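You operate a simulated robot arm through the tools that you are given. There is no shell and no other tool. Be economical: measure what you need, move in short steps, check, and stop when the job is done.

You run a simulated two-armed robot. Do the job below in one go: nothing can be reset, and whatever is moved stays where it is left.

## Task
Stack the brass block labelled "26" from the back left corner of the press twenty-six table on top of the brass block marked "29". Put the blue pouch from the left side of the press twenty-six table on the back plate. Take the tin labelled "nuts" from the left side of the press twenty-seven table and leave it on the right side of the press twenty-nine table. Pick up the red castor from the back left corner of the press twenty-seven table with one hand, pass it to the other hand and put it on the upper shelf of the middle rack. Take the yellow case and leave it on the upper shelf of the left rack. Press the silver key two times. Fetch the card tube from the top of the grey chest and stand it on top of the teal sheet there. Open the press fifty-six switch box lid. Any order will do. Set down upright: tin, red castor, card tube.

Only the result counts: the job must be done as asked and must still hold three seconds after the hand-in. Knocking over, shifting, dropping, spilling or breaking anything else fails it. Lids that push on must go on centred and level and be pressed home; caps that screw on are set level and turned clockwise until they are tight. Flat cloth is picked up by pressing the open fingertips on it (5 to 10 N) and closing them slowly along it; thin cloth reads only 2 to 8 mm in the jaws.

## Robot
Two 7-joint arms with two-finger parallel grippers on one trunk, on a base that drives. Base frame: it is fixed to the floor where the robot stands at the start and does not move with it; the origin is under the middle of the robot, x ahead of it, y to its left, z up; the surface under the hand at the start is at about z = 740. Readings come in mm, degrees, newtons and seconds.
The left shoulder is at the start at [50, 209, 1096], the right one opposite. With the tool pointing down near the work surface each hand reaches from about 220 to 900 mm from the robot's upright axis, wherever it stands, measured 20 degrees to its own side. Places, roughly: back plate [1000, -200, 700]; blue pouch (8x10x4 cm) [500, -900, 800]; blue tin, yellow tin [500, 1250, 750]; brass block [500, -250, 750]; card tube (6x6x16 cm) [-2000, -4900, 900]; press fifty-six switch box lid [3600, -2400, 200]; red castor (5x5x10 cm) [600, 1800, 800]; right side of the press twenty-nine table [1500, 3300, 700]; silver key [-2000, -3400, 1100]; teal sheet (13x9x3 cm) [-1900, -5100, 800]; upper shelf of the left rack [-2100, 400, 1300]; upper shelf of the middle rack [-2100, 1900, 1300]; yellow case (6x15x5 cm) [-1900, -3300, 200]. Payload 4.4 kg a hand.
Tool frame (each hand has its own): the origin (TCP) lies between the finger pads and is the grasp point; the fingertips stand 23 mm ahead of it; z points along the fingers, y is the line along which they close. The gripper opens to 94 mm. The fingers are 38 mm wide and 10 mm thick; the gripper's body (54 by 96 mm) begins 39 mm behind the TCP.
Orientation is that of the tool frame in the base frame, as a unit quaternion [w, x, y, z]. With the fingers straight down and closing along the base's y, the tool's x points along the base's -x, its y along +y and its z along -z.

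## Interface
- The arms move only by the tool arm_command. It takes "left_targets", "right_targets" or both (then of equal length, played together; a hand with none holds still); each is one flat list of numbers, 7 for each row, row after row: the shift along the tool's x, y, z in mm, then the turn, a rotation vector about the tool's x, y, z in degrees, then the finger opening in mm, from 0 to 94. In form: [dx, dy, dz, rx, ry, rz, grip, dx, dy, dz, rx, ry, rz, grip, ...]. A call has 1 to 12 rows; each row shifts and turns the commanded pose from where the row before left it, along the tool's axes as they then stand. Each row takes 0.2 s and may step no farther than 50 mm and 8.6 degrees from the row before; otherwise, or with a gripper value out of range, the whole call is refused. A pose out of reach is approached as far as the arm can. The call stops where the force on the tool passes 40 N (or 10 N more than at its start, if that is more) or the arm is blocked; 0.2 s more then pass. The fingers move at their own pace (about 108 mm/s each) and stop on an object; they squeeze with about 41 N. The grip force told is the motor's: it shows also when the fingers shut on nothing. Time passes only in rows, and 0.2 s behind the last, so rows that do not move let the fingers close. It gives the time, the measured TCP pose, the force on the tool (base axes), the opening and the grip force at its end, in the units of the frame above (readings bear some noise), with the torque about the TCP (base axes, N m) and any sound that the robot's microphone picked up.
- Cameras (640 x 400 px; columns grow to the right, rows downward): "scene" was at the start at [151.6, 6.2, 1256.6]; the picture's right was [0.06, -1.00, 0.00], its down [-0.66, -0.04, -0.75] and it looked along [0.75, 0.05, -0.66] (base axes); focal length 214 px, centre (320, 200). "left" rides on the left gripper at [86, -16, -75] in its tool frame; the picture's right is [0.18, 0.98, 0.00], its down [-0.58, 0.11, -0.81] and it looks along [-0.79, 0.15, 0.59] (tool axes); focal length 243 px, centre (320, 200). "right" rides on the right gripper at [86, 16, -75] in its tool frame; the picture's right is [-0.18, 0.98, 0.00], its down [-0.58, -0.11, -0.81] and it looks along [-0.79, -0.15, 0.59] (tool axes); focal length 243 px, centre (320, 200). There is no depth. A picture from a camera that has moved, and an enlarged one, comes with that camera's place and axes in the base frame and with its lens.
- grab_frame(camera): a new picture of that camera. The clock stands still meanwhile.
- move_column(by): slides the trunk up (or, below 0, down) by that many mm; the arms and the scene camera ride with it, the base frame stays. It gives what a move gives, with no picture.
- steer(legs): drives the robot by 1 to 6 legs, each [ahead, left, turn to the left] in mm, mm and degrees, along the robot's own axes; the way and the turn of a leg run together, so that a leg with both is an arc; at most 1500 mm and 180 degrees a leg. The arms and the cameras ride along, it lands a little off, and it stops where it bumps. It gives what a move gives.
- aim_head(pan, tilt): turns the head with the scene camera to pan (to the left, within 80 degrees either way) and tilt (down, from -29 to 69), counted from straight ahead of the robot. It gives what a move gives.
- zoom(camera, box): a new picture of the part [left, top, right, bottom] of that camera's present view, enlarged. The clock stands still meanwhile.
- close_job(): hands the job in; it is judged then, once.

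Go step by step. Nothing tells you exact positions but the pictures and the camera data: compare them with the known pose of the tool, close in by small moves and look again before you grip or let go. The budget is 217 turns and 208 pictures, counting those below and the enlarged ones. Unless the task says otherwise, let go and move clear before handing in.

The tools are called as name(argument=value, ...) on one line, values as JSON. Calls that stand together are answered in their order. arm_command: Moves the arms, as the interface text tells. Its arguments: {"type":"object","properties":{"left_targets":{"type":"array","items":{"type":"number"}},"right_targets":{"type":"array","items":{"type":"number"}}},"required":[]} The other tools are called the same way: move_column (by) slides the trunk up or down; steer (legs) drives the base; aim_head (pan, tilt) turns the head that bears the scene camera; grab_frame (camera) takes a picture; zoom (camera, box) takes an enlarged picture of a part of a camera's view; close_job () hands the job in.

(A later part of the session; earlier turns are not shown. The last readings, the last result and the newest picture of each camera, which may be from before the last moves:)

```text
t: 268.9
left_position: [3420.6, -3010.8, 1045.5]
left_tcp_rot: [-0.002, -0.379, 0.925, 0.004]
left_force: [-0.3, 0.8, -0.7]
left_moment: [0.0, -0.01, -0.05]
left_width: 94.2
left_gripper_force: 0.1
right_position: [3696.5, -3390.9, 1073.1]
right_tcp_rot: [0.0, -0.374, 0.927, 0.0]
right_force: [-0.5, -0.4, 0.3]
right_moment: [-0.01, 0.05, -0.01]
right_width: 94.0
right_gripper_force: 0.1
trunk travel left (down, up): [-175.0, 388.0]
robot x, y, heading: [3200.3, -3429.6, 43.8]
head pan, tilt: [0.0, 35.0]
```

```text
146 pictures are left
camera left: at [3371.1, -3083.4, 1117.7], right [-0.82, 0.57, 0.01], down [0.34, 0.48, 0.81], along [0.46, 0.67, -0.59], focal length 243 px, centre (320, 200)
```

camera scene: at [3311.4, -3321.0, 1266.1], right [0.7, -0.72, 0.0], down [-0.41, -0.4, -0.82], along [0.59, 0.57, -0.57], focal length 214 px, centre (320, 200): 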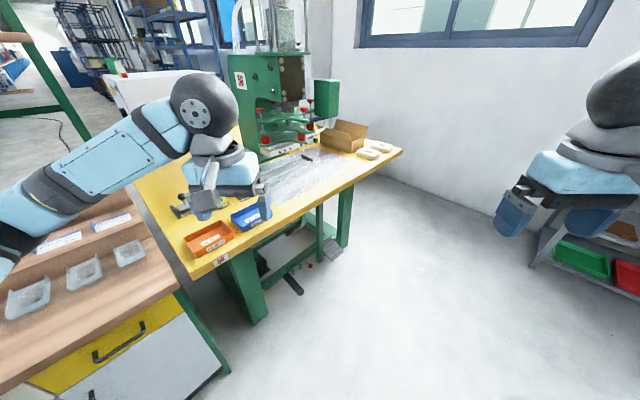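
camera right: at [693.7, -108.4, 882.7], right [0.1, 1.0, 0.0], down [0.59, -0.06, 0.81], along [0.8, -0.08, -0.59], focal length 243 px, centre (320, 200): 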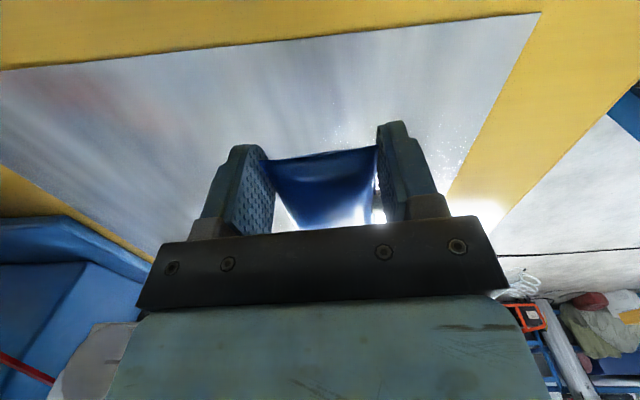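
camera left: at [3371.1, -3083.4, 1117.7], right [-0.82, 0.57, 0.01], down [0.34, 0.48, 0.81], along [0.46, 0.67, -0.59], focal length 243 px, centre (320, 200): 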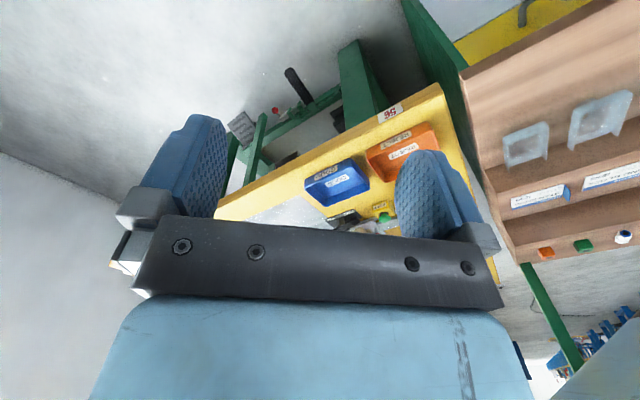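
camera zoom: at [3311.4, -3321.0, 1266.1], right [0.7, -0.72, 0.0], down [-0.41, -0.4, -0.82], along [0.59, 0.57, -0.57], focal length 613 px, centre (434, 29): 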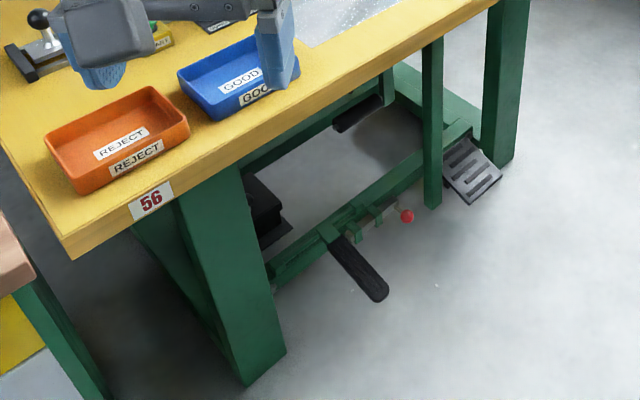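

The black box stands under the table, behind the green leg. I back off and lower the trunk to look under the table from this side.

steer(legs=[[0, 0, 46], [-650, -500, 0]])

move_column(by=-170)

aim_head(pan=0, tilt=30)

grab_frame(camera="scene")

```text
t: 275.9
left_position: [3553.6, -3633.3, 1044.6]
left_tcp_rot: [0.004, 0.709, -0.705, -0.003]
left_force: [0.7, 0.1, 0.1]
left_moment: [0.01, -0.01, 0.0]
left_width: 94.1
left_gripper_force: 0.2
right_position: [4017.4, -3701.4, 1072.2]
right_tcp_rot: [0.0, -0.706, 0.709, 0.0]
right_force: [-0.4, 0.8, 0.8]
right_moment: [-0.03, -0.01, 0.0]
right_width: 93.9
right_gripper_force: 0.1
trunk travel left (down, up): [-175.0, 388.0]
robot x, y, heading: [3700.8, -4084.5, 89.8]
head pan, tilt: [0.0, 35.0]
```

```text
t: 277.9
left_position: [3554.4, -3633.4, 875.6]
left_tcp_rot: [0.003, 0.709, -0.705, -0.003]
left_force: [0.0, -0.2, 0.3]
left_moment: [-0.01, 0.0, 0.0]
left_width: 93.9
left_gripper_force: 0.1
right_position: [4017.6, -3700.7, 902.5]
right_tcp_rot: [0.0, -0.705, 0.709, 0.001]
right_force: [0.0, 0.1, -0.1]
right_moment: [0.01, 0.01, 0.01]
right_width: 94.2
right_gripper_force: 0.1
trunk travel left (down, up): [-5.0, 558.0]
robot x, y, heading: [3697.8, -4083.7, 89.9]
head pan, tilt: [0.0, 35.0]
```

```text
t: 278.5
left_position: [3552.1, -3633.7, 875.9]
left_tcp_rot: [0.003, 0.709, -0.705, -0.004]
left_force: [0.2, 1.0, 0.0]
left_moment: [0.01, -0.02, 0.01]
left_width: 94.0
left_gripper_force: 0.1
right_position: [4017.1, -3700.5, 903.2]
right_tcp_rot: [0.0, -0.705, 0.709, 0.0]
right_force: [-0.1, -0.1, 0.2]
right_moment: [0.02, 0.02, -0.01]
right_width: 94.0
right_gripper_force: 0.1
trunk travel left (down, up): [-5.0, 558.0]
robot x, y, heading: [3698.9, -4086.2, 89.9]
head pan, tilt: [0.0, 30.0]
```

```text
145 pictures are left
camera scene: at [3699.8, -3925.0, 1103.8], right [1.0, 0.0, 0.0], down [0.0, -0.5, -0.87], along [0.0, 0.87, -0.5], focal length 214 px, centre (320, 200)
```

scene: 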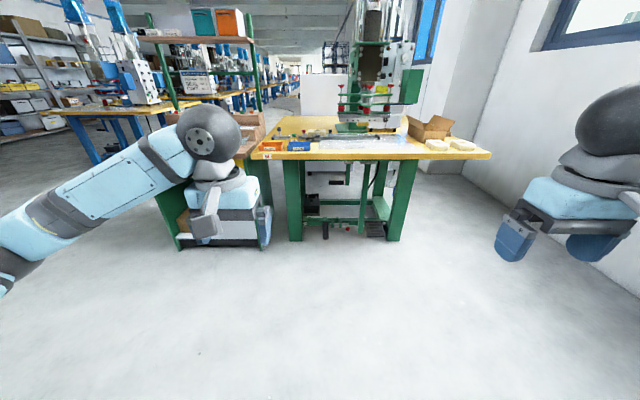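

zoom(camera="scene", box=[270, 145, 430, 245])

zoom(camera="scene", box=[285, 175, 365, 245])

```text
4.00 times, centred on (350, 195) of scene
camera zoom: at [3699.8, -3925.0, 1103.8], right [1.0, 0.0, 0.0], down [0.0, -0.5, -0.87], along [0.0, 0.87, -0.5], focal length 858 px, centre (200, 220)
```

zoom: 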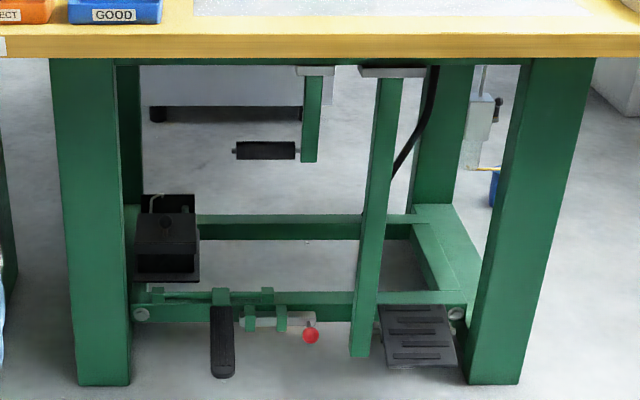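

```text
5.71 times, centred on (325, 210) of scene
camera zoom: at [3699.8, -3925.0, 1103.8], right [1.0, 0.0, 0.0], down [0.0, -0.5, -0.87], along [0.0, 0.87, -0.5], focal length 1226 px, centre (291, 143)
```

zoom: 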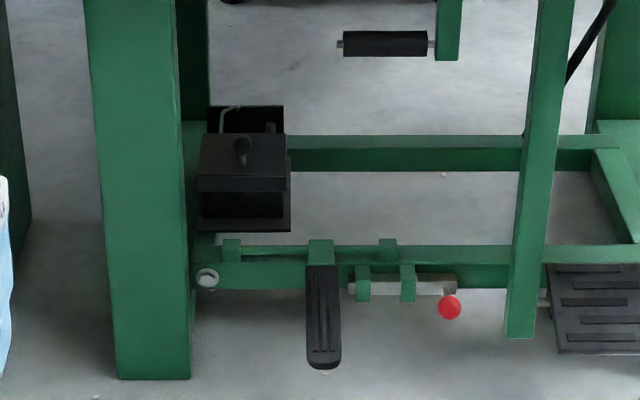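

zoom(camera="scene", box=[304, 184, 328, 206])

```text
16.00 times, centred on (316, 195) of scene
camera zoom: at [3699.8, -3925.0, 1103.8], right [1.0, 0.0, 0.0], down [0.0, -0.5, -0.87], along [0.0, 0.87, -0.5], focal length 3432 px, centre (384, 280)
```

zoom: 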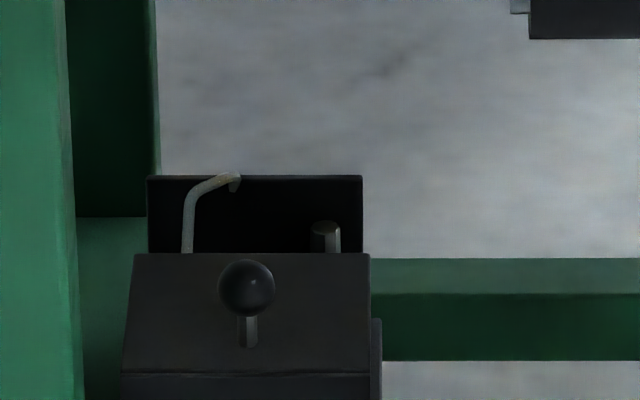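

The box has a lid with a ball knob near its front (ball ≈ (3632, -2453, 255)), hinged at the back. I'll use the right arm, preshaped low in open space here, then drive it in under the table.

arm_command(right_targets=[-24, 9, 40, 0, 0, 0, 60, -24, 9, 40, 0, 0, 0, 60, -24, 9, 40, 0, 0, 0, 60, -24, 9, 40, 0, 0, 0, 60, -24, 9, 40, 0, 0, 0, 60, -24, 9, 40, 0, 0, 0, 60, -24, 9, 40, 0, 0, 0, 60, -24, 9, 40, 0, 0, 0, 60, -24, 9, 40, 0, 0, 0, 60, -24, 9, 40, 0, 0, 0, 60, -24, 9, 40, 0, 0, 0, 60, -24, 9, 40, 0, 0, 0, 60], left_targets=[12, 4, 0, 0, 0, 0, 60, 12, 4, 0, 0, 0, 0, 60, 12, 4, 0, 0, 0, 0, 60, 12, 4, 0, 0, 0, 0, 60, 12, 4, 0, 0, 0, 0, 60, 12, 4, 0, 0, 0, 0, 60, 12, 4, 0, 0, 0, 0, 60, 12, 4, 0, 0, 0, 0, 60, 12, 4, 0, 0, 0, 0, 60, 12, 4, 0, 0, 0, 0, 60, 12, 4, 0, 0, 0, 0, 60, 12, 4, 0, 0, 0, 0, 60])

arm_command(right_targets=[0, 0, 0, 0, -7.5, 0, 60, 0, 0, 0, 0, -7.5, 0, 60, 0, 0, 0, 0, -7.5, 0, 60, 0, 0, 0, 0, -7.5, 0, 60, 0, 0, 0, 0, -7.5, 0, 60, 0, 0, 0, 0, -7.5, 0, 60, 0, 0, 0, 0, 0, 0, 60])

grab_frame(camera="scene")

```text
t: 281.1
left_position: [3505.5, -3777.8, 876.2]
left_tcp_rot: [0.004, 0.709, -0.705, -0.002]
left_force: [0.7, 0.5, 1.0]
left_moment: [-0.01, -0.03, 0.01]
left_width: 60.1
left_gripper_force: 0.1
right_position: [3911.0, -3411.8, 421.4]
right_tcp_rot: [0.0, -0.705, 0.709, 0.0]
right_force: [-0.3, 1.1, -0.6]
right_moment: [0.01, -0.02, 0.0]
right_width: 60.0
right_gripper_force: 0.2
trunk travel left (down, up): [-5.0, 558.0]
robot x, y, heading: [3700.8, -4080.2, 90.1]
head pan, tilt: [0.0, 30.0]
```

```text
t: 282.7
left_position: [3505.2, -3776.9, 875.4]
left_tcp_rot: [0.004, 0.709, -0.705, -0.004]
left_force: [0.4, 0.4, 0.1]
left_moment: [0.01, 0.0, -0.02]
left_width: 60.0
left_gripper_force: 0.0
right_position: [3910.8, -3412.4, 422.8]
right_tcp_rot: [0.25, -0.66, 0.663, 0.249]
right_force: [-1.6, -0.5, 0.4]
right_moment: [-0.04, 0.0, -0.02]
right_width: 60.1
right_gripper_force: 0.1
right hand out of reach, approached as far as the arm can: row 6
trunk travel left (down, up): [-5.0, 558.0]
robot x, y, heading: [3702.5, -4084.5, 89.7]
head pan, tilt: [0.0, 30.0]
```

```text
141 pictures are left
camera scene: at [3699.8, -3925.0, 1103.8], right [1.0, 0.0, 0.0], down [0.0, -0.5, -0.87], along [0.0, 0.87, -0.5], focal length 214 px, centre (320, 200)
```

scene: 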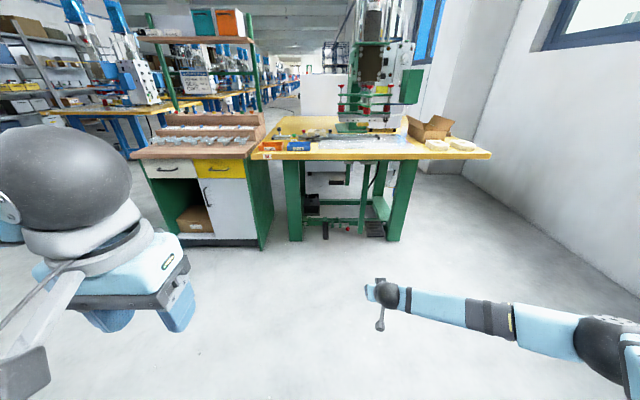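

The arm takes a pitch of 41° with its elbow out to the right. I stretch it farther forward to straighten it and look at its shape.

arm_command(right_targets=[-9.8, 12.5, 42, 0, 0, 0, 60, -9.8, 12.5, 42, 0, 0, 0, 60, -9.8, 12.5, 42, 0, 0, 0, 60, -9.8, 12.5, 42, 0, 0, 0, 60, 0, 0, 0, 0, 0, 0, 60])

aim_head(pan=-35, tilt=45)

grab_frame(camera="scene")

```text
t: 283.9
left_position: [3503.8, -3776.0, 875.7]
left_tcp_rot: [0.003, 0.709, -0.705, -0.003]
left_force: [-0.5, 0.4, -0.3]
left_moment: [-0.01, -0.08, 0.0]
left_width: 59.9
left_gripper_force: 0.1
right_position: [3860.2, -3274.7, 325.3]
right_tcp_rot: [0.25, -0.66, 0.664, 0.248]
right_force: [-0.1, 1.1, -0.8]
right_moment: [-0.02, 0.01, 0.04]
right_width: 60.1
right_gripper_force: 0.0
trunk travel left (down, up): [-5.0, 558.0]
robot x, y, heading: [3700.1, -4083.5, 89.9]
head pan, tilt: [0.0, 30.0]
```

```text
t: 284.9
left_position: [3504.8, -3776.4, 876.6]
left_tcp_rot: [0.004, 0.709, -0.705, -0.003]
left_force: [-0.4, 0.5, -0.5]
left_moment: [-0.01, -0.01, 0.02]
left_width: 60.1
left_gripper_force: 0.0
right_position: [3860.5, -3275.0, 324.0]
right_tcp_rot: [0.249, -0.66, 0.664, 0.249]
right_force: [-0.5, -0.7, -0.8]
right_moment: [0.0, 0.0, 0.0]
right_width: 59.9
right_gripper_force: 0.1
trunk travel left (down, up): [-5.0, 558.0]
robot x, y, heading: [3698.0, -4081.5, 89.7]
head pan, tilt: [-35.0, 45.0]
```

```text
140 pictures are left
camera scene: at [3746.3, -3949.0, 1081.2], right [0.82, -0.58, 0.0], down [-0.41, -0.58, -0.71], along [0.41, 0.58, -0.71], focal length 214 px, centre (320, 200)
```

scene: 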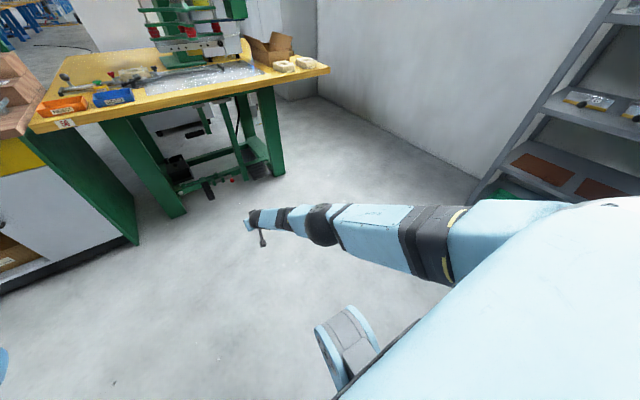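

The arm is nearly straight now; the elbow needs to stay outside the table's edge, so I try a flatter hand (pointing more forward).

arm_command(right_targets=[0, 0, 0, 0, -7, 0, 60, 0, 0, 0, 0, -7, 0, 60, 0, 0, 0, 0, -7, 0, 60, 0, 0, 0, 0, -7, 0, 60, 0, 0, 0, 0, 0, 0, 60])

grab_frame(camera="scene")

```text
t: 286.1
left_position: [3504.9, -3777.1, 876.2]
left_tcp_rot: [0.003, 0.709, -0.705, -0.003]
left_force: [0.1, 0.1, -0.3]
left_moment: [0.01, 0.01, -0.03]
left_width: 60.3
left_gripper_force: 0.0
right_position: [3858.3, -3271.5, 325.7]
right_tcp_rot: [0.347, -0.615, 0.62, 0.342]
right_force: [0.3, -0.7, 0.1]
right_moment: [-0.02, 0.0, -0.01]
right_width: 59.9
right_gripper_force: 0.1
right hand out of reach, approached as far as the arm can: row 3, 4
trunk travel left (down, up): [-5.0, 558.0]
robot x, y, heading: [3699.9, -4082.7, 89.4]
head pan, tilt: [-35.0, 45.0]
```

```text
139 pictures are left
camera scene: at [3746.3, -3949.0, 1081.2], right [0.82, -0.58, 0.0], down [-0.41, -0.58, -0.71], along [0.41, 0.58, -0.71], focal length 214 px, centre (320, 200)
```

scene: 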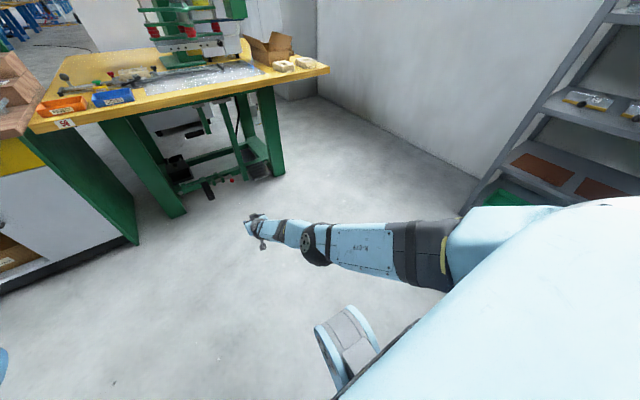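

zoom(camera="scene", box=[220, 180, 480, 300])

grab_frame(camera="left")

grab_frame(camera="right")

```text
2.46 times, centred on (350, 240) of scene
camera zoom: at [3746.3, -3949.0, 1081.2], right [0.82, -0.58, 0.0], down [-0.41, -0.58, -0.71], along [0.41, 0.58, -0.71], focal length 528 px, centre (246, 102)
```

zoom: 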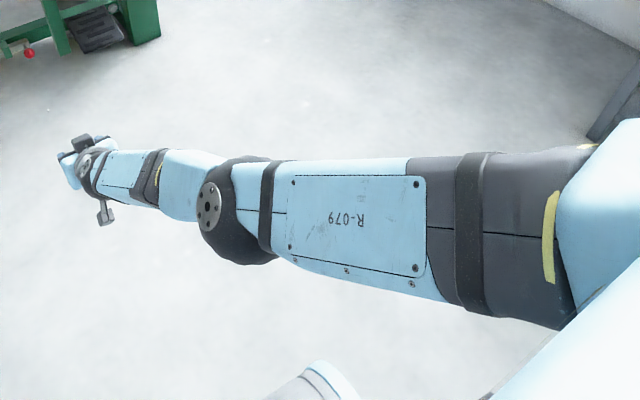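

```text
137 pictures are left
camera left: at [3523.4, -3863.1, 948.8], right [-0.98, -0.19, 0.01], down [-0.11, 0.58, 0.81], along [-0.16, 0.79, -0.59], focal length 243 px, centre (320, 200)
```

left: 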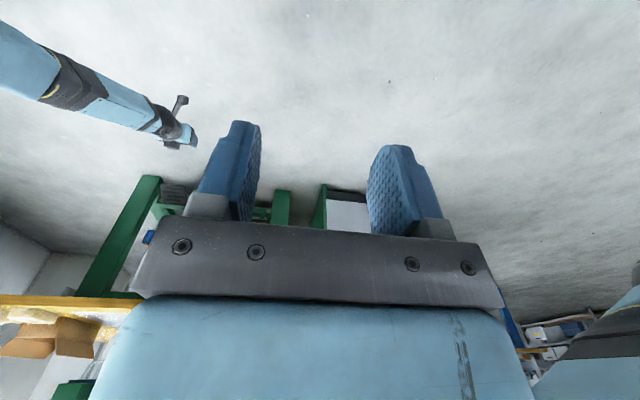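

```text
136 pictures are left
camera right: at [3840.8, -3379.5, 290.1], right [-0.98, 0.11, 0.15], down [0.1, -0.38, 0.92], along [0.16, 0.92, 0.36], focal length 243 px, centre (320, 200)
```

right: 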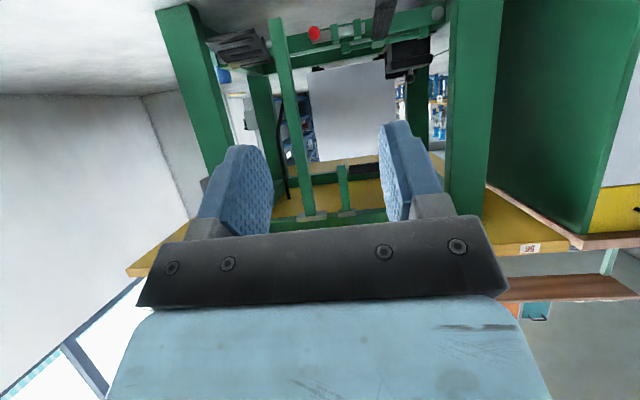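

The geometry works: the legs stand at y≈-2640, the tabletop's edge at y≈-2830 with about 720 mm clearance below. I set the hand low, turn to heading 100° and drive in to 120 mm short of the knob.

arm_command(right_targets=[35, 0, -23, 0, 0, 0, 60, 35, 0, -23, 0, 0, 0, 60, 0, 0, 0, 0, 0, 0, 60])

steer(legs=[[0, 0, 10.3], [400, -30, 0]])

grab_frame(camera="right")

grab_frame(camera="scene")

```text
t: 286.9
left_position: [3505.5, -3776.6, 876.4]
left_tcp_rot: [0.004, 0.709, -0.705, -0.003]
left_force: [-0.7, 0.1, -0.5]
left_moment: [0.02, 0.01, 0.0]
left_width: 60.0
left_gripper_force: 0.0
right_position: [3846.6, -3304.7, 288.7]
right_tcp_rot: [0.346, -0.615, 0.628, 0.328]
right_force: [0.3, 0.0, 0.4]
right_moment: [-0.02, -0.03, 0.04]
right_width: 60.2
right_gripper_force: 0.1
right hand out of reach, approached as far as the arm can: row 1, 2
trunk travel left (down, up): [-5.0, 558.0]
robot x, y, heading: [3700.3, -4085.3, 89.6]
head pan, tilt: [-35.0, 45.0]
```

```text
t: 290.1
left_position: [3411.1, -3420.1, 875.0]
left_tcp_rot: [0.004, 0.771, -0.637, -0.003]
left_force: [0.6, -0.7, -0.5]
left_moment: [-0.01, 0.01, 0.0]
left_width: 60.3
left_gripper_force: 0.0
right_position: [3659.5, -2893.4, 288.1]
right_tcp_rot: [-0.315, 0.67, -0.569, -0.358]
right_force: [0.6, 0.2, 0.3]
right_moment: [-0.01, 0.03, 0.04]
right_width: 59.9
right_gripper_force: 0.0
trunk travel left (down, up): [-5.0, 558.0]
robot x, y, heading: [3657.1, -3685.7, 100.2]
head pan, tilt: [-35.0, 45.0]
```

```text
135 pictures are left
camera right: at [3661.6, -3005.0, 256.3], right [-0.99, -0.05, 0.14], down [0.15, -0.34, 0.93], along [0.0, 0.94, 0.34], focal length 243 px, centre (320, 200)
```

right: 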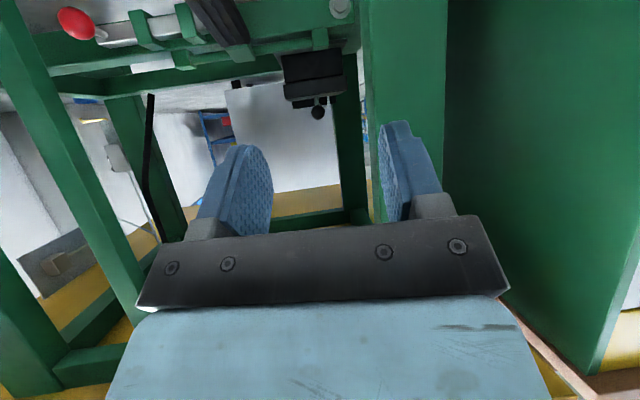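

```text
134 pictures are left
camera scene: at [3679.6, -3545.6, 1081.2], right [0.91, -0.42, 0.0], down [-0.3, -0.64, -0.71], along [0.3, 0.64, -0.71], focal length 214 px, centre (320, 200)
```

scene: 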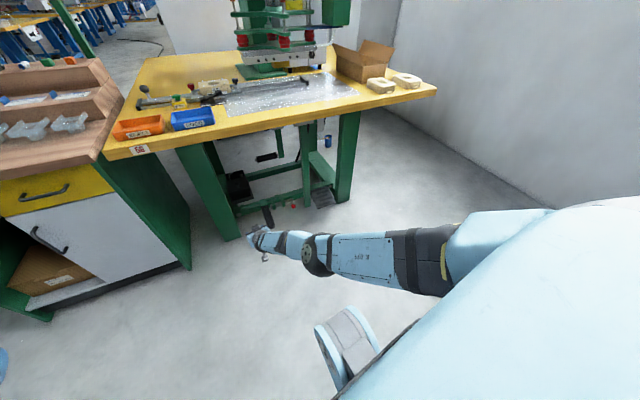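

The knob is confirmed at about (3636, -2453, 257). I drive the hand in to about 70 mm before it.

steer(legs=[[379, -51, 0]])

grab_frame(camera="right")

grab_frame(camera="scene")

```text
t: 292.5
left_position: [3392.4, -3041.3, 876.0]
left_tcp_rot: [0.004, 0.772, -0.636, -0.003]
left_force: [0.1, -0.9, 0.1]
left_moment: [0.01, -0.01, 0.01]
left_width: 60.0
left_gripper_force: 0.1
right_position: [3640.7, -2513.8, 289.2]
right_tcp_rot: [-0.315, 0.671, -0.568, -0.359]
right_force: [-0.1, -0.4, 0.8]
right_moment: [-0.02, 0.02, 0.01]
right_width: 60.1
right_gripper_force: 0.0
trunk travel left (down, up): [-5.0, 558.0]
robot x, y, heading: [3641.2, -3306.1, 100.5]
head pan, tilt: [-35.0, 45.0]
```

```text
133 pictures are left
camera right: at [3641.8, -2625.2, 256.3], right [-0.99, -0.06, 0.14], down [0.15, -0.34, 0.93], along [-0.01, 0.94, 0.34], focal length 243 px, centre (320, 200)
```

right: 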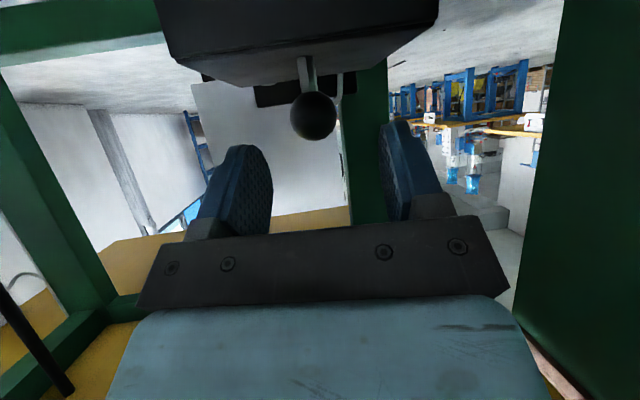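

```text
132 pictures are left
camera scene: at [3662.1, -3165.7, 1081.2], right [0.91, -0.41, 0.0], down [-0.29, -0.64, -0.71], along [0.29, 0.64, -0.71], focal length 214 px, centre (320, 200)
```

scene: 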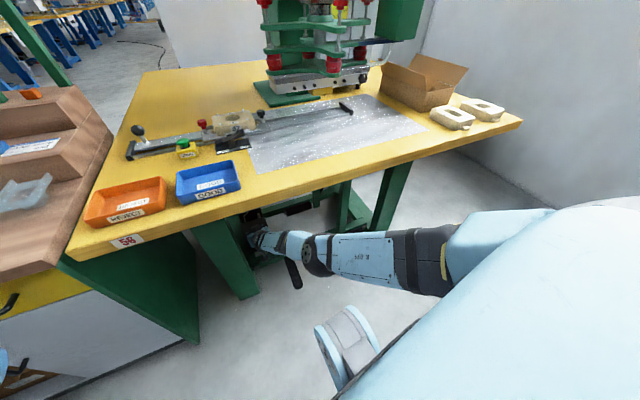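

The ball is right ahead, just between the fingers. I advance 54 mm along the fingers.

arm_command(right_targets=[-1.5, -1.7, 20, 0, 0, 0, 60, -1.5, -1.7, 20, 0, 0, 0, 60, 0, 0, 14, 0, 0, 0, 60, 0, 0, 0, 0, 0, 0, 60])

grab_frame(camera="right")

```text
t: 293.5
left_position: [3393.5, -3042.8, 876.8]
left_tcp_rot: [0.003, 0.772, -0.636, -0.003]
left_force: [-0.2, -0.8, -0.6]
left_moment: [-0.01, -0.01, 0.0]
left_width: 59.9
left_gripper_force: 0.1
right_position: [3646.6, -2507.5, 293.3]
right_tcp_rot: [-0.313, 0.672, -0.567, -0.359]
right_force: [0.4, 1.0, 0.4]
right_moment: [-0.01, 0.01, -0.01]
right_width: 59.9
right_gripper_force: 0.0
right hand out of reach, approached as far as the arm can: row 1, 2, 3
trunk travel left (down, up): [-5.0, 558.0]
robot x, y, heading: [3640.2, -3305.9, 100.5]
head pan, tilt: [-35.0, 45.0]
```

```text
131 pictures are left
camera right: at [3647.9, -2618.5, 260.4], right [-0.99, -0.06, 0.14], down [0.15, -0.34, 0.93], along [-0.01, 0.94, 0.34], focal length 243 px, centre (320, 200)
```

right: 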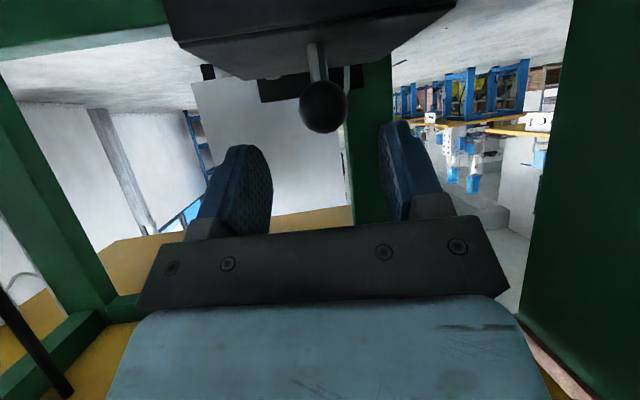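

The arm is at full stretch, so I must bring the base closer. I first undo the commanded advance and check where the hand stands.

arm_command(right_targets=[1.5, 1.7, -20, 0, 0, 0, 60, 1.5, 1.7, -20, 0, 0, 0, 60, 0, 0, -14, 0, 0, 0, 60, 0, 0, 0, 0, 0, 0, 60])

```text
t: 294.5
left_position: [3393.1, -3041.5, 876.2]
left_tcp_rot: [0.004, 0.772, -0.636, -0.002]
left_force: [-0.6, 0.3, -0.2]
left_moment: [0.0, 0.01, 0.0]
left_width: 60.4
left_gripper_force: 0.0
right_position: [3640.8, -2513.7, 289.6]
right_tcp_rot: [-0.313, 0.672, -0.567, -0.359]
right_force: [0.5, -0.2, 0.4]
right_moment: [-0.01, 0.02, -0.05]
right_width: 60.3
right_gripper_force: 0.0
right hand out of reach, approached as far as the arm can: row 1, 2, 3
trunk travel left (down, up): [-5.0, 558.0]
robot x, y, heading: [3636.7, -3303.1, 100.7]
head pan, tilt: [-35.0, 45.0]
```

The unreachable part is the wrist tilt I commanded earlier, so I relax it by 14° and see whether the pose then follows.

arm_command(right_targets=[0, 0, 0, 0, 7, 0, 60, 0, 0, 0, 0, 7, 0, 60, 0, 0, 0, 0, 0, 0, 60])

grab_frame(camera="right")

```text
t: 295.3
left_position: [3392.3, -3041.8, 876.3]
left_tcp_rot: [0.003, 0.772, -0.635, -0.003]
left_force: [-0.7, 0.0, 1.3]
left_moment: [0.01, 0.0, -0.01]
left_width: 60.0
left_gripper_force: 0.1
right_position: [3640.3, -2513.3, 288.1]
right_tcp_rot: [-0.255, 0.704, -0.598, -0.284]
right_force: [-0.7, -0.2, -0.1]
right_moment: [0.04, 0.0, -0.02]
right_width: 60.2
right_gripper_force: 0.1
trunk travel left (down, up): [-5.0, 558.0]
robot x, y, heading: [3642.3, -3302.9, 100.2]
head pan, tilt: [-35.0, 45.0]
```

```text
130 pictures are left
camera right: at [3641.7, -2627.4, 279.9], right [-0.99, -0.02, 0.11], down [0.11, -0.14, 0.98], along [-0.01, 0.99, 0.14], focal length 243 px, centre (320, 200)
```

right: 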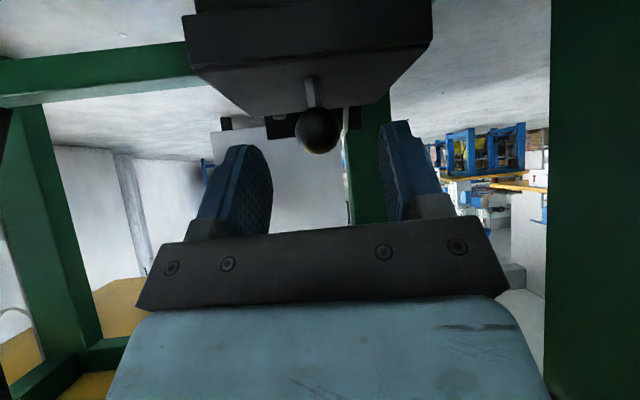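

The wrist follows now at 45° pitch. I advance to put the ball between the pads.

arm_command(right_targets=[-15.6, -3.3, 0, 0, 0, 0, 60, 0, 0, 20, 0, 0, 0, 60, 0, 0, 20, 0, 0, 0, 60, 0, 0, 13.7, 0, 0, 0, 60, 0, 0, 0, 0, 0, 0, 60])

grab_frame(camera="right")

```text
t: 296.5
left_position: [3393.3, -3041.7, 876.0]
left_tcp_rot: [0.003, 0.772, -0.635, -0.003]
left_force: [0.8, -0.3, -0.3]
left_moment: [0.01, 0.0, 0.02]
left_width: 59.9
left_gripper_force: 0.0
right_position: [3640.5, -2502.3, 300.5]
right_tcp_rot: [-0.242, 0.71, -0.602, -0.274]
right_force: [0.7, -0.1, -0.1]
right_moment: [-0.03, 0.01, 0.02]
right_width: 59.9
right_gripper_force: 0.1
right hand out of reach, approached as far as the arm can: row 2, 3, 4
trunk travel left (down, up): [-5.0, 558.0]
robot x, y, heading: [3640.4, -3305.0, 100.6]
head pan, tilt: [-35.0, 45.0]
```

```text
129 pictures are left
camera right: at [3643.0, -2617.3, 295.7], right [-0.99, -0.02, 0.11], down [0.11, -0.11, 0.99], along [-0.01, 0.99, 0.11], focal length 243 px, centre (320, 200)
```

right: 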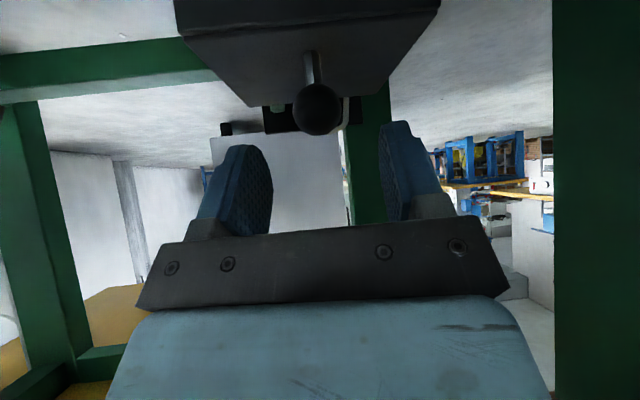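

Full stretch again, so I pull the hand back and down relative to the robot, and then let the base carry it forward onto the ball.

arm_command(right_targets=[30.4, 0.6, -30.3, 0, 0, 0, 60, 30.4, 0.6, -30.3, 0, 0, 0, 60, 30.4, 0.6, -30.4, 0, 0, 0, 60, 0, 0, 0, 0, 0, 0, 60])

grab_frame(camera="right")

```text
t: 297.7
left_position: [3399.6, -3047.6, 880.2]
left_tcp_rot: [0.003, 0.768, -0.64, -0.003]
left_force: [0.1, -0.1, -0.9]
left_moment: [0.02, 0.03, 0.0]
left_width: 59.6
left_gripper_force: 0.0
right_position: [3677.7, -2669.3, 278.4]
right_tcp_rot: [-0.231, 0.712, -0.613, -0.253]
right_force: [-0.3, 1.5, -0.3]
right_moment: [0.01, -0.02, 0.0]
right_width: 60.1
right_gripper_force: 0.1
trunk travel left (down, up): [-5.0, 558.0]
robot x, y, heading: [3642.4, -3313.2, 99.9]
head pan, tilt: [-35.0, 45.0]
stopped in row 4 (right hand): the arm was blocked; the commanded pose is now the measured one
```

```text
128 pictures are left
camera right: at [3679.0, -2785.1, 278.2], right [-0.99, 0.0, 0.1], down [0.1, -0.06, 0.99], along [0.0, 1.0, 0.06], focal length 243 px, centre (320, 200)
```

right: 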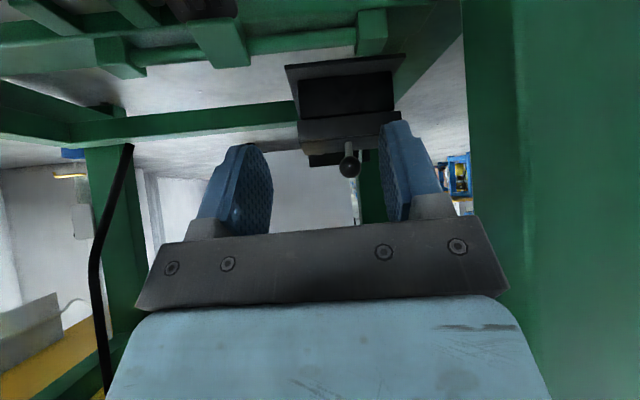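

The arm was blocked; I look at how it stands.

grab_frame(camera="scene")

```text
127 pictures are left
camera scene: at [3666.4, -3175.9, 1084.3], right [0.9, -0.43, 0.0], down [-0.3, -0.64, -0.71], along [0.3, 0.64, -0.71], focal length 214 px, centre (320, 200)
```

scene: 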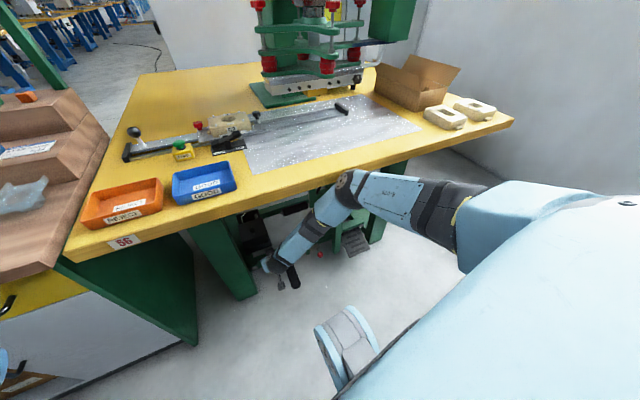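

The elbow rose against the table's rim. I back the robot out and reshape the arm in the open, nearly stretched, at knob height.

steer(legs=[[-400, 0, 0]])

grab_frame(camera="scene")

```text
t: 300.2
left_position: [3466.2, -3441.1, 876.1]
left_tcp_rot: [0.004, 0.769, -0.639, -0.003]
left_force: [1.2, 0.2, 0.5]
left_moment: [-0.01, 0.03, 0.01]
left_width: 60.3
left_gripper_force: 0.1
right_position: [3744.4, -3060.8, 275.8]
right_tcp_rot: [-0.231, 0.714, -0.61, -0.254]
right_force: [0.1, 0.7, -0.1]
right_moment: [0.04, 0.0, 0.04]
right_width: 60.2
right_gripper_force: 0.1
trunk travel left (down, up): [-5.0, 558.0]
robot x, y, heading: [3710.8, -3709.7, 100.2]
head pan, tilt: [-35.0, 45.0]
```

```text
126 pictures are left
camera scene: at [3734.6, -3567.2, 1081.3], right [0.91, -0.42, 0.0], down [-0.3, -0.64, -0.71], along [0.3, 0.64, -0.71], focal length 214 px, centre (320, 200)
```

scene: 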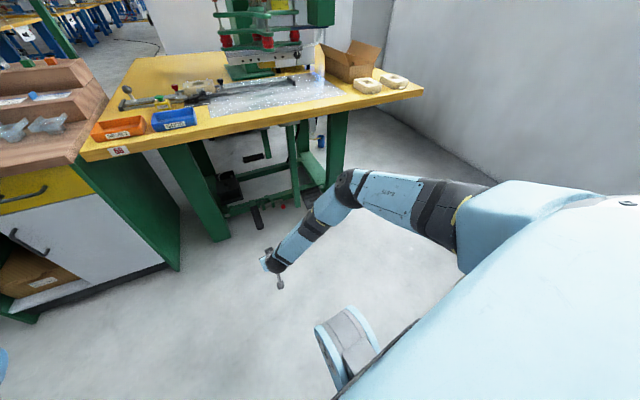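

Free, and nothing on the table moved. I extend the hand forward to about 740 mm at z 262.

arm_command(right_targets=[-24.3, -3.3, 26.5, 0, 0, 0, 60, -24.3, -3.3, 26.5, 0, 0, 0, 60, -24.3, -3.3, 26.5, 0, 0, 0, 60, 0, 0, 0, 0, -5, 0, 60, 0, 0, 0, 0, 0, 0, 60])

grab_frame(camera="scene")

```text
t: 301.4
left_position: [3466.9, -3440.9, 876.6]
left_tcp_rot: [0.003, 0.769, -0.639, -0.003]
left_force: [-0.2, -0.1, 0.7]
left_moment: [-0.04, -0.01, 0.01]
left_width: 60.0
left_gripper_force: 0.0
right_position: [3739.6, -2954.5, 263.3]
right_tcp_rot: [-0.258, 0.702, -0.6, -0.286]
right_force: [-0.4, -0.4, -1.2]
right_moment: [0.0, -0.04, 0.01]
right_width: 60.4
right_gripper_force: 0.0
trunk travel left (down, up): [-5.0, 558.0]
robot x, y, heading: [3711.9, -3709.2, 99.9]
head pan, tilt: [-35.0, 45.0]
```

```text
125 pictures are left
camera scene: at [3734.6, -3567.1, 1081.2], right [0.91, -0.42, 0.0], down [-0.3, -0.64, -0.71], along [0.3, 0.64, -0.71], focal length 214 px, centre (320, 200)
```

scene: 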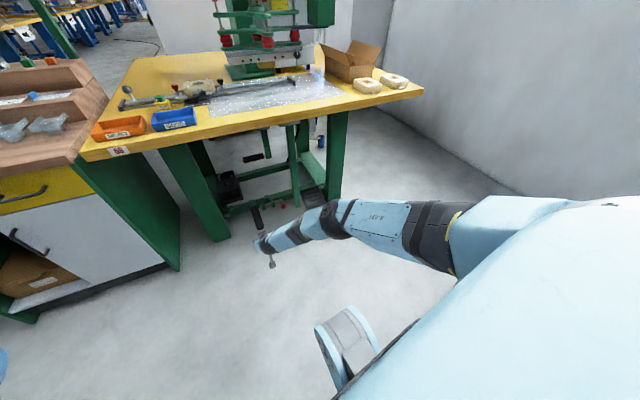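

The elbow still rides too high; I stretch a little further.

arm_command(right_targets=[-10.6, 0, 10.6, 0, 0, 0, 60, 0, 0, 0, 0, 0, 0, 60])

zoom(camera="scene", box=[220, 160, 480, 300])

```text
t: 302.0
left_position: [3466.8, -3440.7, 876.2]
left_tcp_rot: [0.004, 0.769, -0.639, -0.003]
left_force: [0.0, -0.3, -0.4]
left_moment: [-0.01, 0.0, -0.03]
left_width: 60.0
left_gripper_force: 0.0
right_position: [3737.3, -2938.2, 264.1]
right_tcp_rot: [-0.257, 0.702, -0.599, -0.286]
right_force: [-1.0, -0.4, 0.7]
right_moment: [0.03, 0.0, 0.03]
right_width: 59.9
right_gripper_force: 0.1
trunk travel left (down, up): [-5.0, 558.0]
robot x, y, heading: [3712.6, -3708.9, 100.2]
head pan, tilt: [-35.0, 45.0]
```

```text
2.46 times, centred on (350, 230) of scene
camera zoom: at [3734.6, -3567.1, 1081.2], right [0.91, -0.42, 0.0], down [-0.3, -0.64, -0.71], along [0.3, 0.64, -0.71], focal length 528 px, centre (246, 126)
```

zoom: 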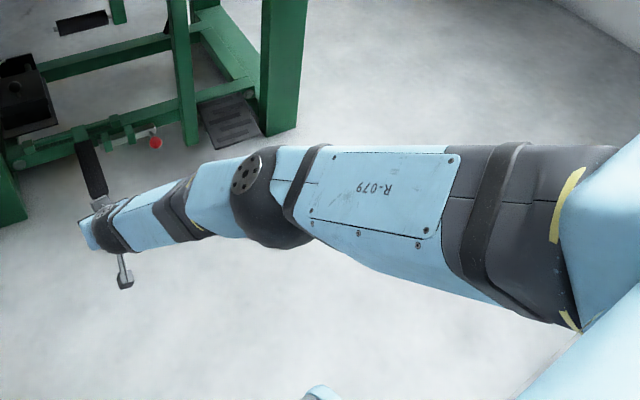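

arm_command(right_targets=[-6.5, 0, 5, 0, 0, 0, 60, 0, 0, 0, 0, 0, 0, 60])

zoom(camera="scene", box=[220, 160, 480, 300])

```text
t: 302.6
left_position: [3466.9, -3441.2, 874.9]
left_tcp_rot: [0.003, 0.769, -0.639, -0.003]
left_force: [0.6, -0.4, 0.1]
left_moment: [-0.02, -0.05, -0.02]
left_width: 60.1
left_gripper_force: 0.1
right_position: [3736.2, -2931.6, 263.8]
right_tcp_rot: [-0.257, 0.702, -0.6, -0.285]
right_force: [-0.3, -0.8, 0.3]
right_moment: [0.02, 0.0, 0.01]
right_width: 59.9
right_gripper_force: 0.0
trunk travel left (down, up): [-5.0, 558.0]
robot x, y, heading: [3715.2, -3707.3, 100.1]
head pan, tilt: [-35.0, 45.0]
```

```text
2.46 times, centred on (350, 230) of scene
camera zoom: at [3734.6, -3567.1, 1081.2], right [0.91, -0.42, 0.0], down [-0.3, -0.64, -0.71], along [0.3, 0.64, -0.71], focal length 528 px, centre (246, 126)
```

zoom: 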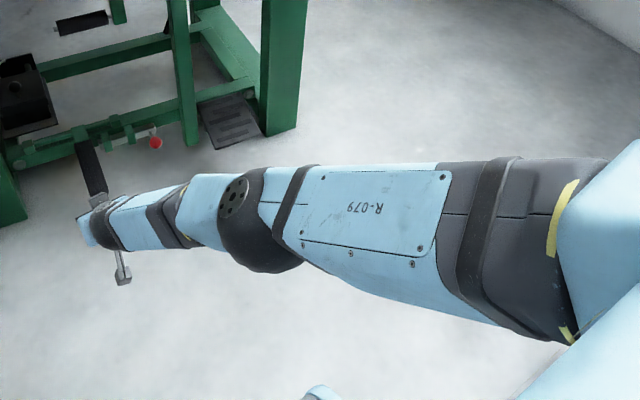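

Good shape (elbow at about z 656). I drive in to 60 mm short of the ball and look.

steer(legs=[[419, 13, 0]])

grab_frame(camera="right")

grab_frame(camera="scene")

```text
t: 305.2
left_position: [3380.4, -3032.7, 875.7]
left_tcp_rot: [0.004, 0.77, -0.638, -0.003]
left_force: [-0.3, 1.1, -1.1]
left_moment: [0.01, -0.04, -0.02]
left_width: 60.1
left_gripper_force: 0.0
right_position: [3647.6, -2522.1, 264.1]
right_tcp_rot: [-0.256, 0.703, -0.599, -0.286]
right_force: [-0.2, -0.3, -0.2]
right_moment: [0.0, -0.01, 0.01]
right_width: 60.0
right_gripper_force: 0.0
trunk travel left (down, up): [-5.0, 558.0]
robot x, y, heading: [3631.2, -3299.9, 100.1]
head pan, tilt: [-35.0, 45.0]
```

```text
122 pictures are left
camera right: at [3648.8, -2637.6, 254.1], right [-0.99, -0.02, 0.11], down [0.12, -0.15, 0.98], along [0.0, 0.99, 0.15], focal length 243 px, centre (320, 200)
```

right: 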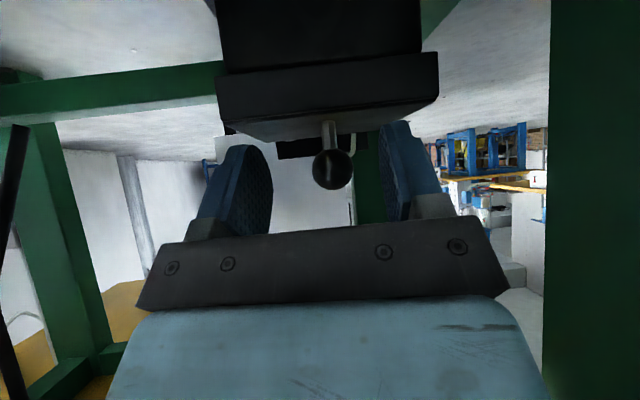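

```text
121 pictures are left
camera scene: at [3648.2, -3158.5, 1081.2], right [0.91, -0.42, 0.0], down [-0.3, -0.64, -0.71], along [0.3, 0.64, -0.71], focal length 214 px, centre (320, 200)
```

scene: 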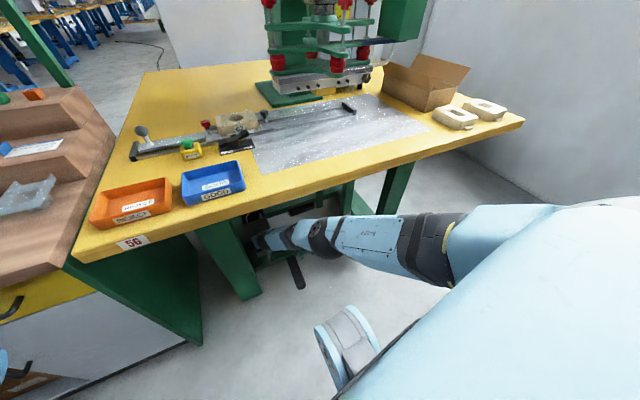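

The ball is centred at (3638, -2460, 260). I drive the last 58 mm.

steer(legs=[[58, -1, 0]])

grab_frame(camera="right")

grab_frame(camera="scene")

```text
t: 306.2
left_position: [3371.1, -2974.9, 876.0]
left_tcp_rot: [0.004, 0.77, -0.638, -0.002]
left_force: [-0.4, -0.4, 0.3]
left_moment: [-0.03, -0.02, 0.02]
left_width: 60.1
left_gripper_force: 0.0
right_position: [3638.1, -2466.0, 262.0]
right_tcp_rot: [-0.256, 0.702, -0.599, -0.287]
right_force: [0.0, 0.9, -1.0]
right_moment: [0.0, 0.04, -0.01]
right_width: 59.9
right_gripper_force: 0.0
trunk travel left (down, up): [-5.0, 558.0]
robot x, y, heading: [3614.4, -3244.5, 100.1]
head pan, tilt: [-35.0, 45.0]
```

```text
120 pictures are left
camera right: at [3639.7, -2581.0, 254.0], right [-0.99, -0.02, 0.11], down [0.12, -0.15, 0.98], along [0.0, 0.99, 0.15], focal length 243 px, centre (320, 200)
```

right: 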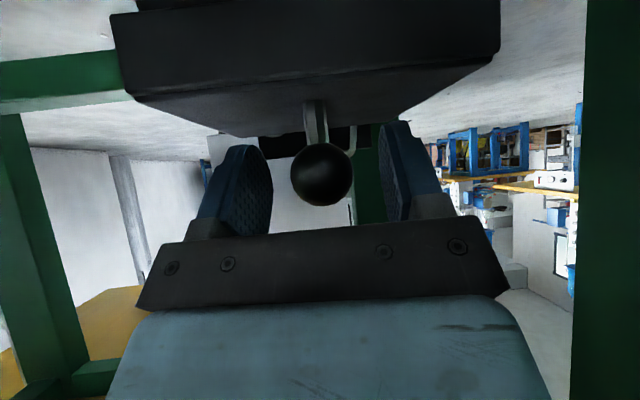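

```text
119 pictures are left
camera scene: at [3639.1, -3101.7, 1081.1], right [0.91, -0.42, 0.0], down [-0.3, -0.64, -0.71], along [0.3, 0.64, -0.71], focal length 214 px, centre (320, 200)
```

scene: 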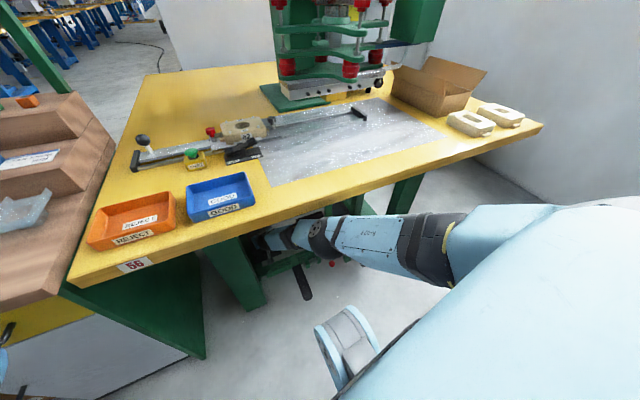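

The ball (Ø28) sits between the pads. I close on it and begin lifting the lid along its arc (hinge taken at y≈-2386, z≈225).

arm_command(right_targets=[0, 0, 0, 0, 0, 0, 40, 0, 0, 0, 0, 0, 0, 20, 0, 0, 0, 0, 0, 0, 15, 0, 0, 0, 0, 0, 0, 15])

arm_command(right_targets=[-11, -1, -4.5, 0, 0, 0, 15, -11.5, -1.1, -1.9, 0, 0, 0, 15, 0, 0, 0, 0, 0, 0, 15])

grab_frame(camera="right")

```text
t: 307.2
left_position: [3371.2, -2976.5, 876.0]
left_tcp_rot: [0.004, 0.77, -0.638, -0.002]
left_force: [-1.1, -0.2, 0.2]
left_moment: [0.03, -0.04, 0.01]
left_width: 60.0
left_gripper_force: 0.0
right_position: [3636.6, -2466.1, 265.3]
right_tcp_rot: [-0.256, 0.702, -0.599, -0.287]
right_force: [-12.0, 3.4, -2.1]
right_moment: [0.06, 0.09, -0.08]
right_width: 28.2
right_gripper_force: 44.8
trunk travel left (down, up): [-5.0, 558.0]
robot x, y, heading: [3617.5, -3239.4, 100.2]
head pan, tilt: [-35.0, 45.0]
```

```text
t: 307.5
left_position: [3370.6, -2975.8, 875.6]
left_tcp_rot: [0.005, 0.77, -0.638, -0.002]
left_force: [-0.9, 0.2, 0.3]
left_moment: [0.01, -0.03, -0.01]
left_width: 60.2
left_gripper_force: 0.0
right_position: [3636.1, -2468.0, 264.3]
right_tcp_rot: [-0.259, 0.704, -0.597, -0.283]
right_force: [-2.8, 21.9, -6.2]
right_moment: [0.04, 0.0, -0.01]
right_width: 28.3
right_gripper_force: 45.3
trunk travel left (down, up): [-5.0, 558.0]
robot x, y, heading: [3618.9, -3243.3, 100.0]
head pan, tilt: [-35.0, 45.0]
stopped in row 1 (right hand): the force on the tool passed its limit at 58 N (the readings are from after the stop); the commanded pose is now the measured one
```

```text
118 pictures are left
camera right: at [3638.2, -2583.7, 253.6], right [-0.99, -0.02, 0.1], down [0.11, -0.15, 0.98], along [0.0, 0.99, 0.15], focal length 243 px, centre (320, 200)
```

right: 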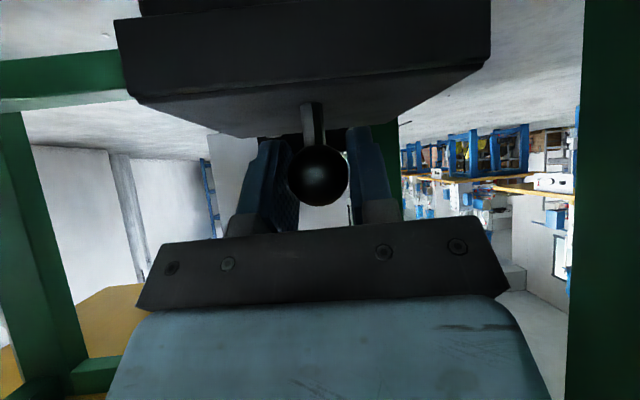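

The force limit tripped at once. I try again with 3 mm steps along the tangent and watch the force.

arm_command(right_targets=[-2.7, -0.2, -1.2, 0, 0, 0, 15, -2.7, -0.2, -1.2, 0, 0, 0, 15, -2.7, -0.2, -1.2, 0, 0, 0, 15, 0, 0, 0, 0, 0, 0, 15])

grab_frame(camera="right")

grab_frame(camera="scene")

```text
t: 307.8
left_position: [3371.0, -2976.5, 876.1]
left_tcp_rot: [0.004, 0.77, -0.638, -0.002]
left_force: [0.0, -0.7, -0.5]
left_moment: [0.04, 0.0, 0.01]
left_width: 60.0
left_gripper_force: 0.1
right_position: [3636.9, -2469.9, 263.0]
right_tcp_rot: [-0.26, 0.704, -0.598, -0.282]
right_force: [-4.4, 16.8, -0.6]
right_moment: [-0.01, 0.06, 0.05]
right_width: 28.2
right_gripper_force: 45.3
trunk travel left (down, up): [-5.0, 558.0]
robot x, y, heading: [3614.6, -3240.9, 100.2]
head pan, tilt: [-35.0, 45.0]
stopped in row 1 (right hand): the force on the tool passed its limit at 42 N (the readings are from after the stop); the commanded pose is now the measured one
```

```text
117 pictures are left
camera right: at [3638.1, -2583.9, 253.5], right [-0.99, -0.02, 0.1], down [0.1, -0.15, 0.98], along [0.0, 0.99, 0.15], focal length 243 px, centre (320, 200)
```

right: 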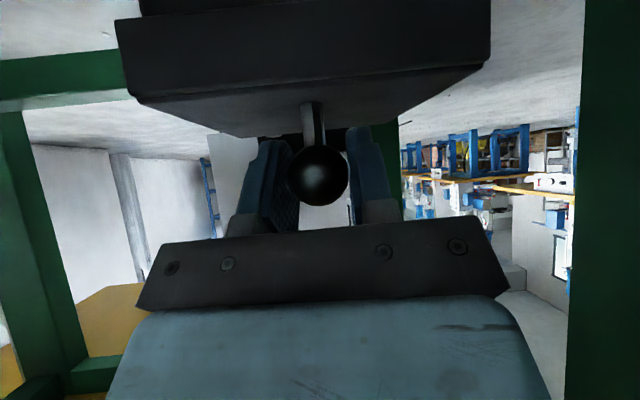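

```text
116 pictures are left
camera scene: at [3638.7, -3102.3, 1081.1], right [0.91, -0.42, 0.0], down [-0.3, -0.64, -0.71], along [0.3, 0.64, -0.71], focal length 214 px, centre (320, 200)
```

scene: 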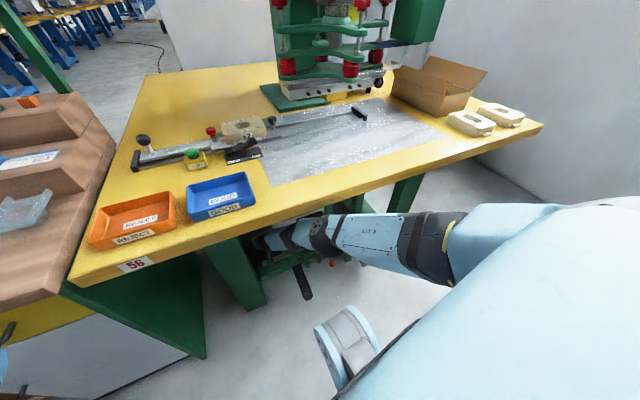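

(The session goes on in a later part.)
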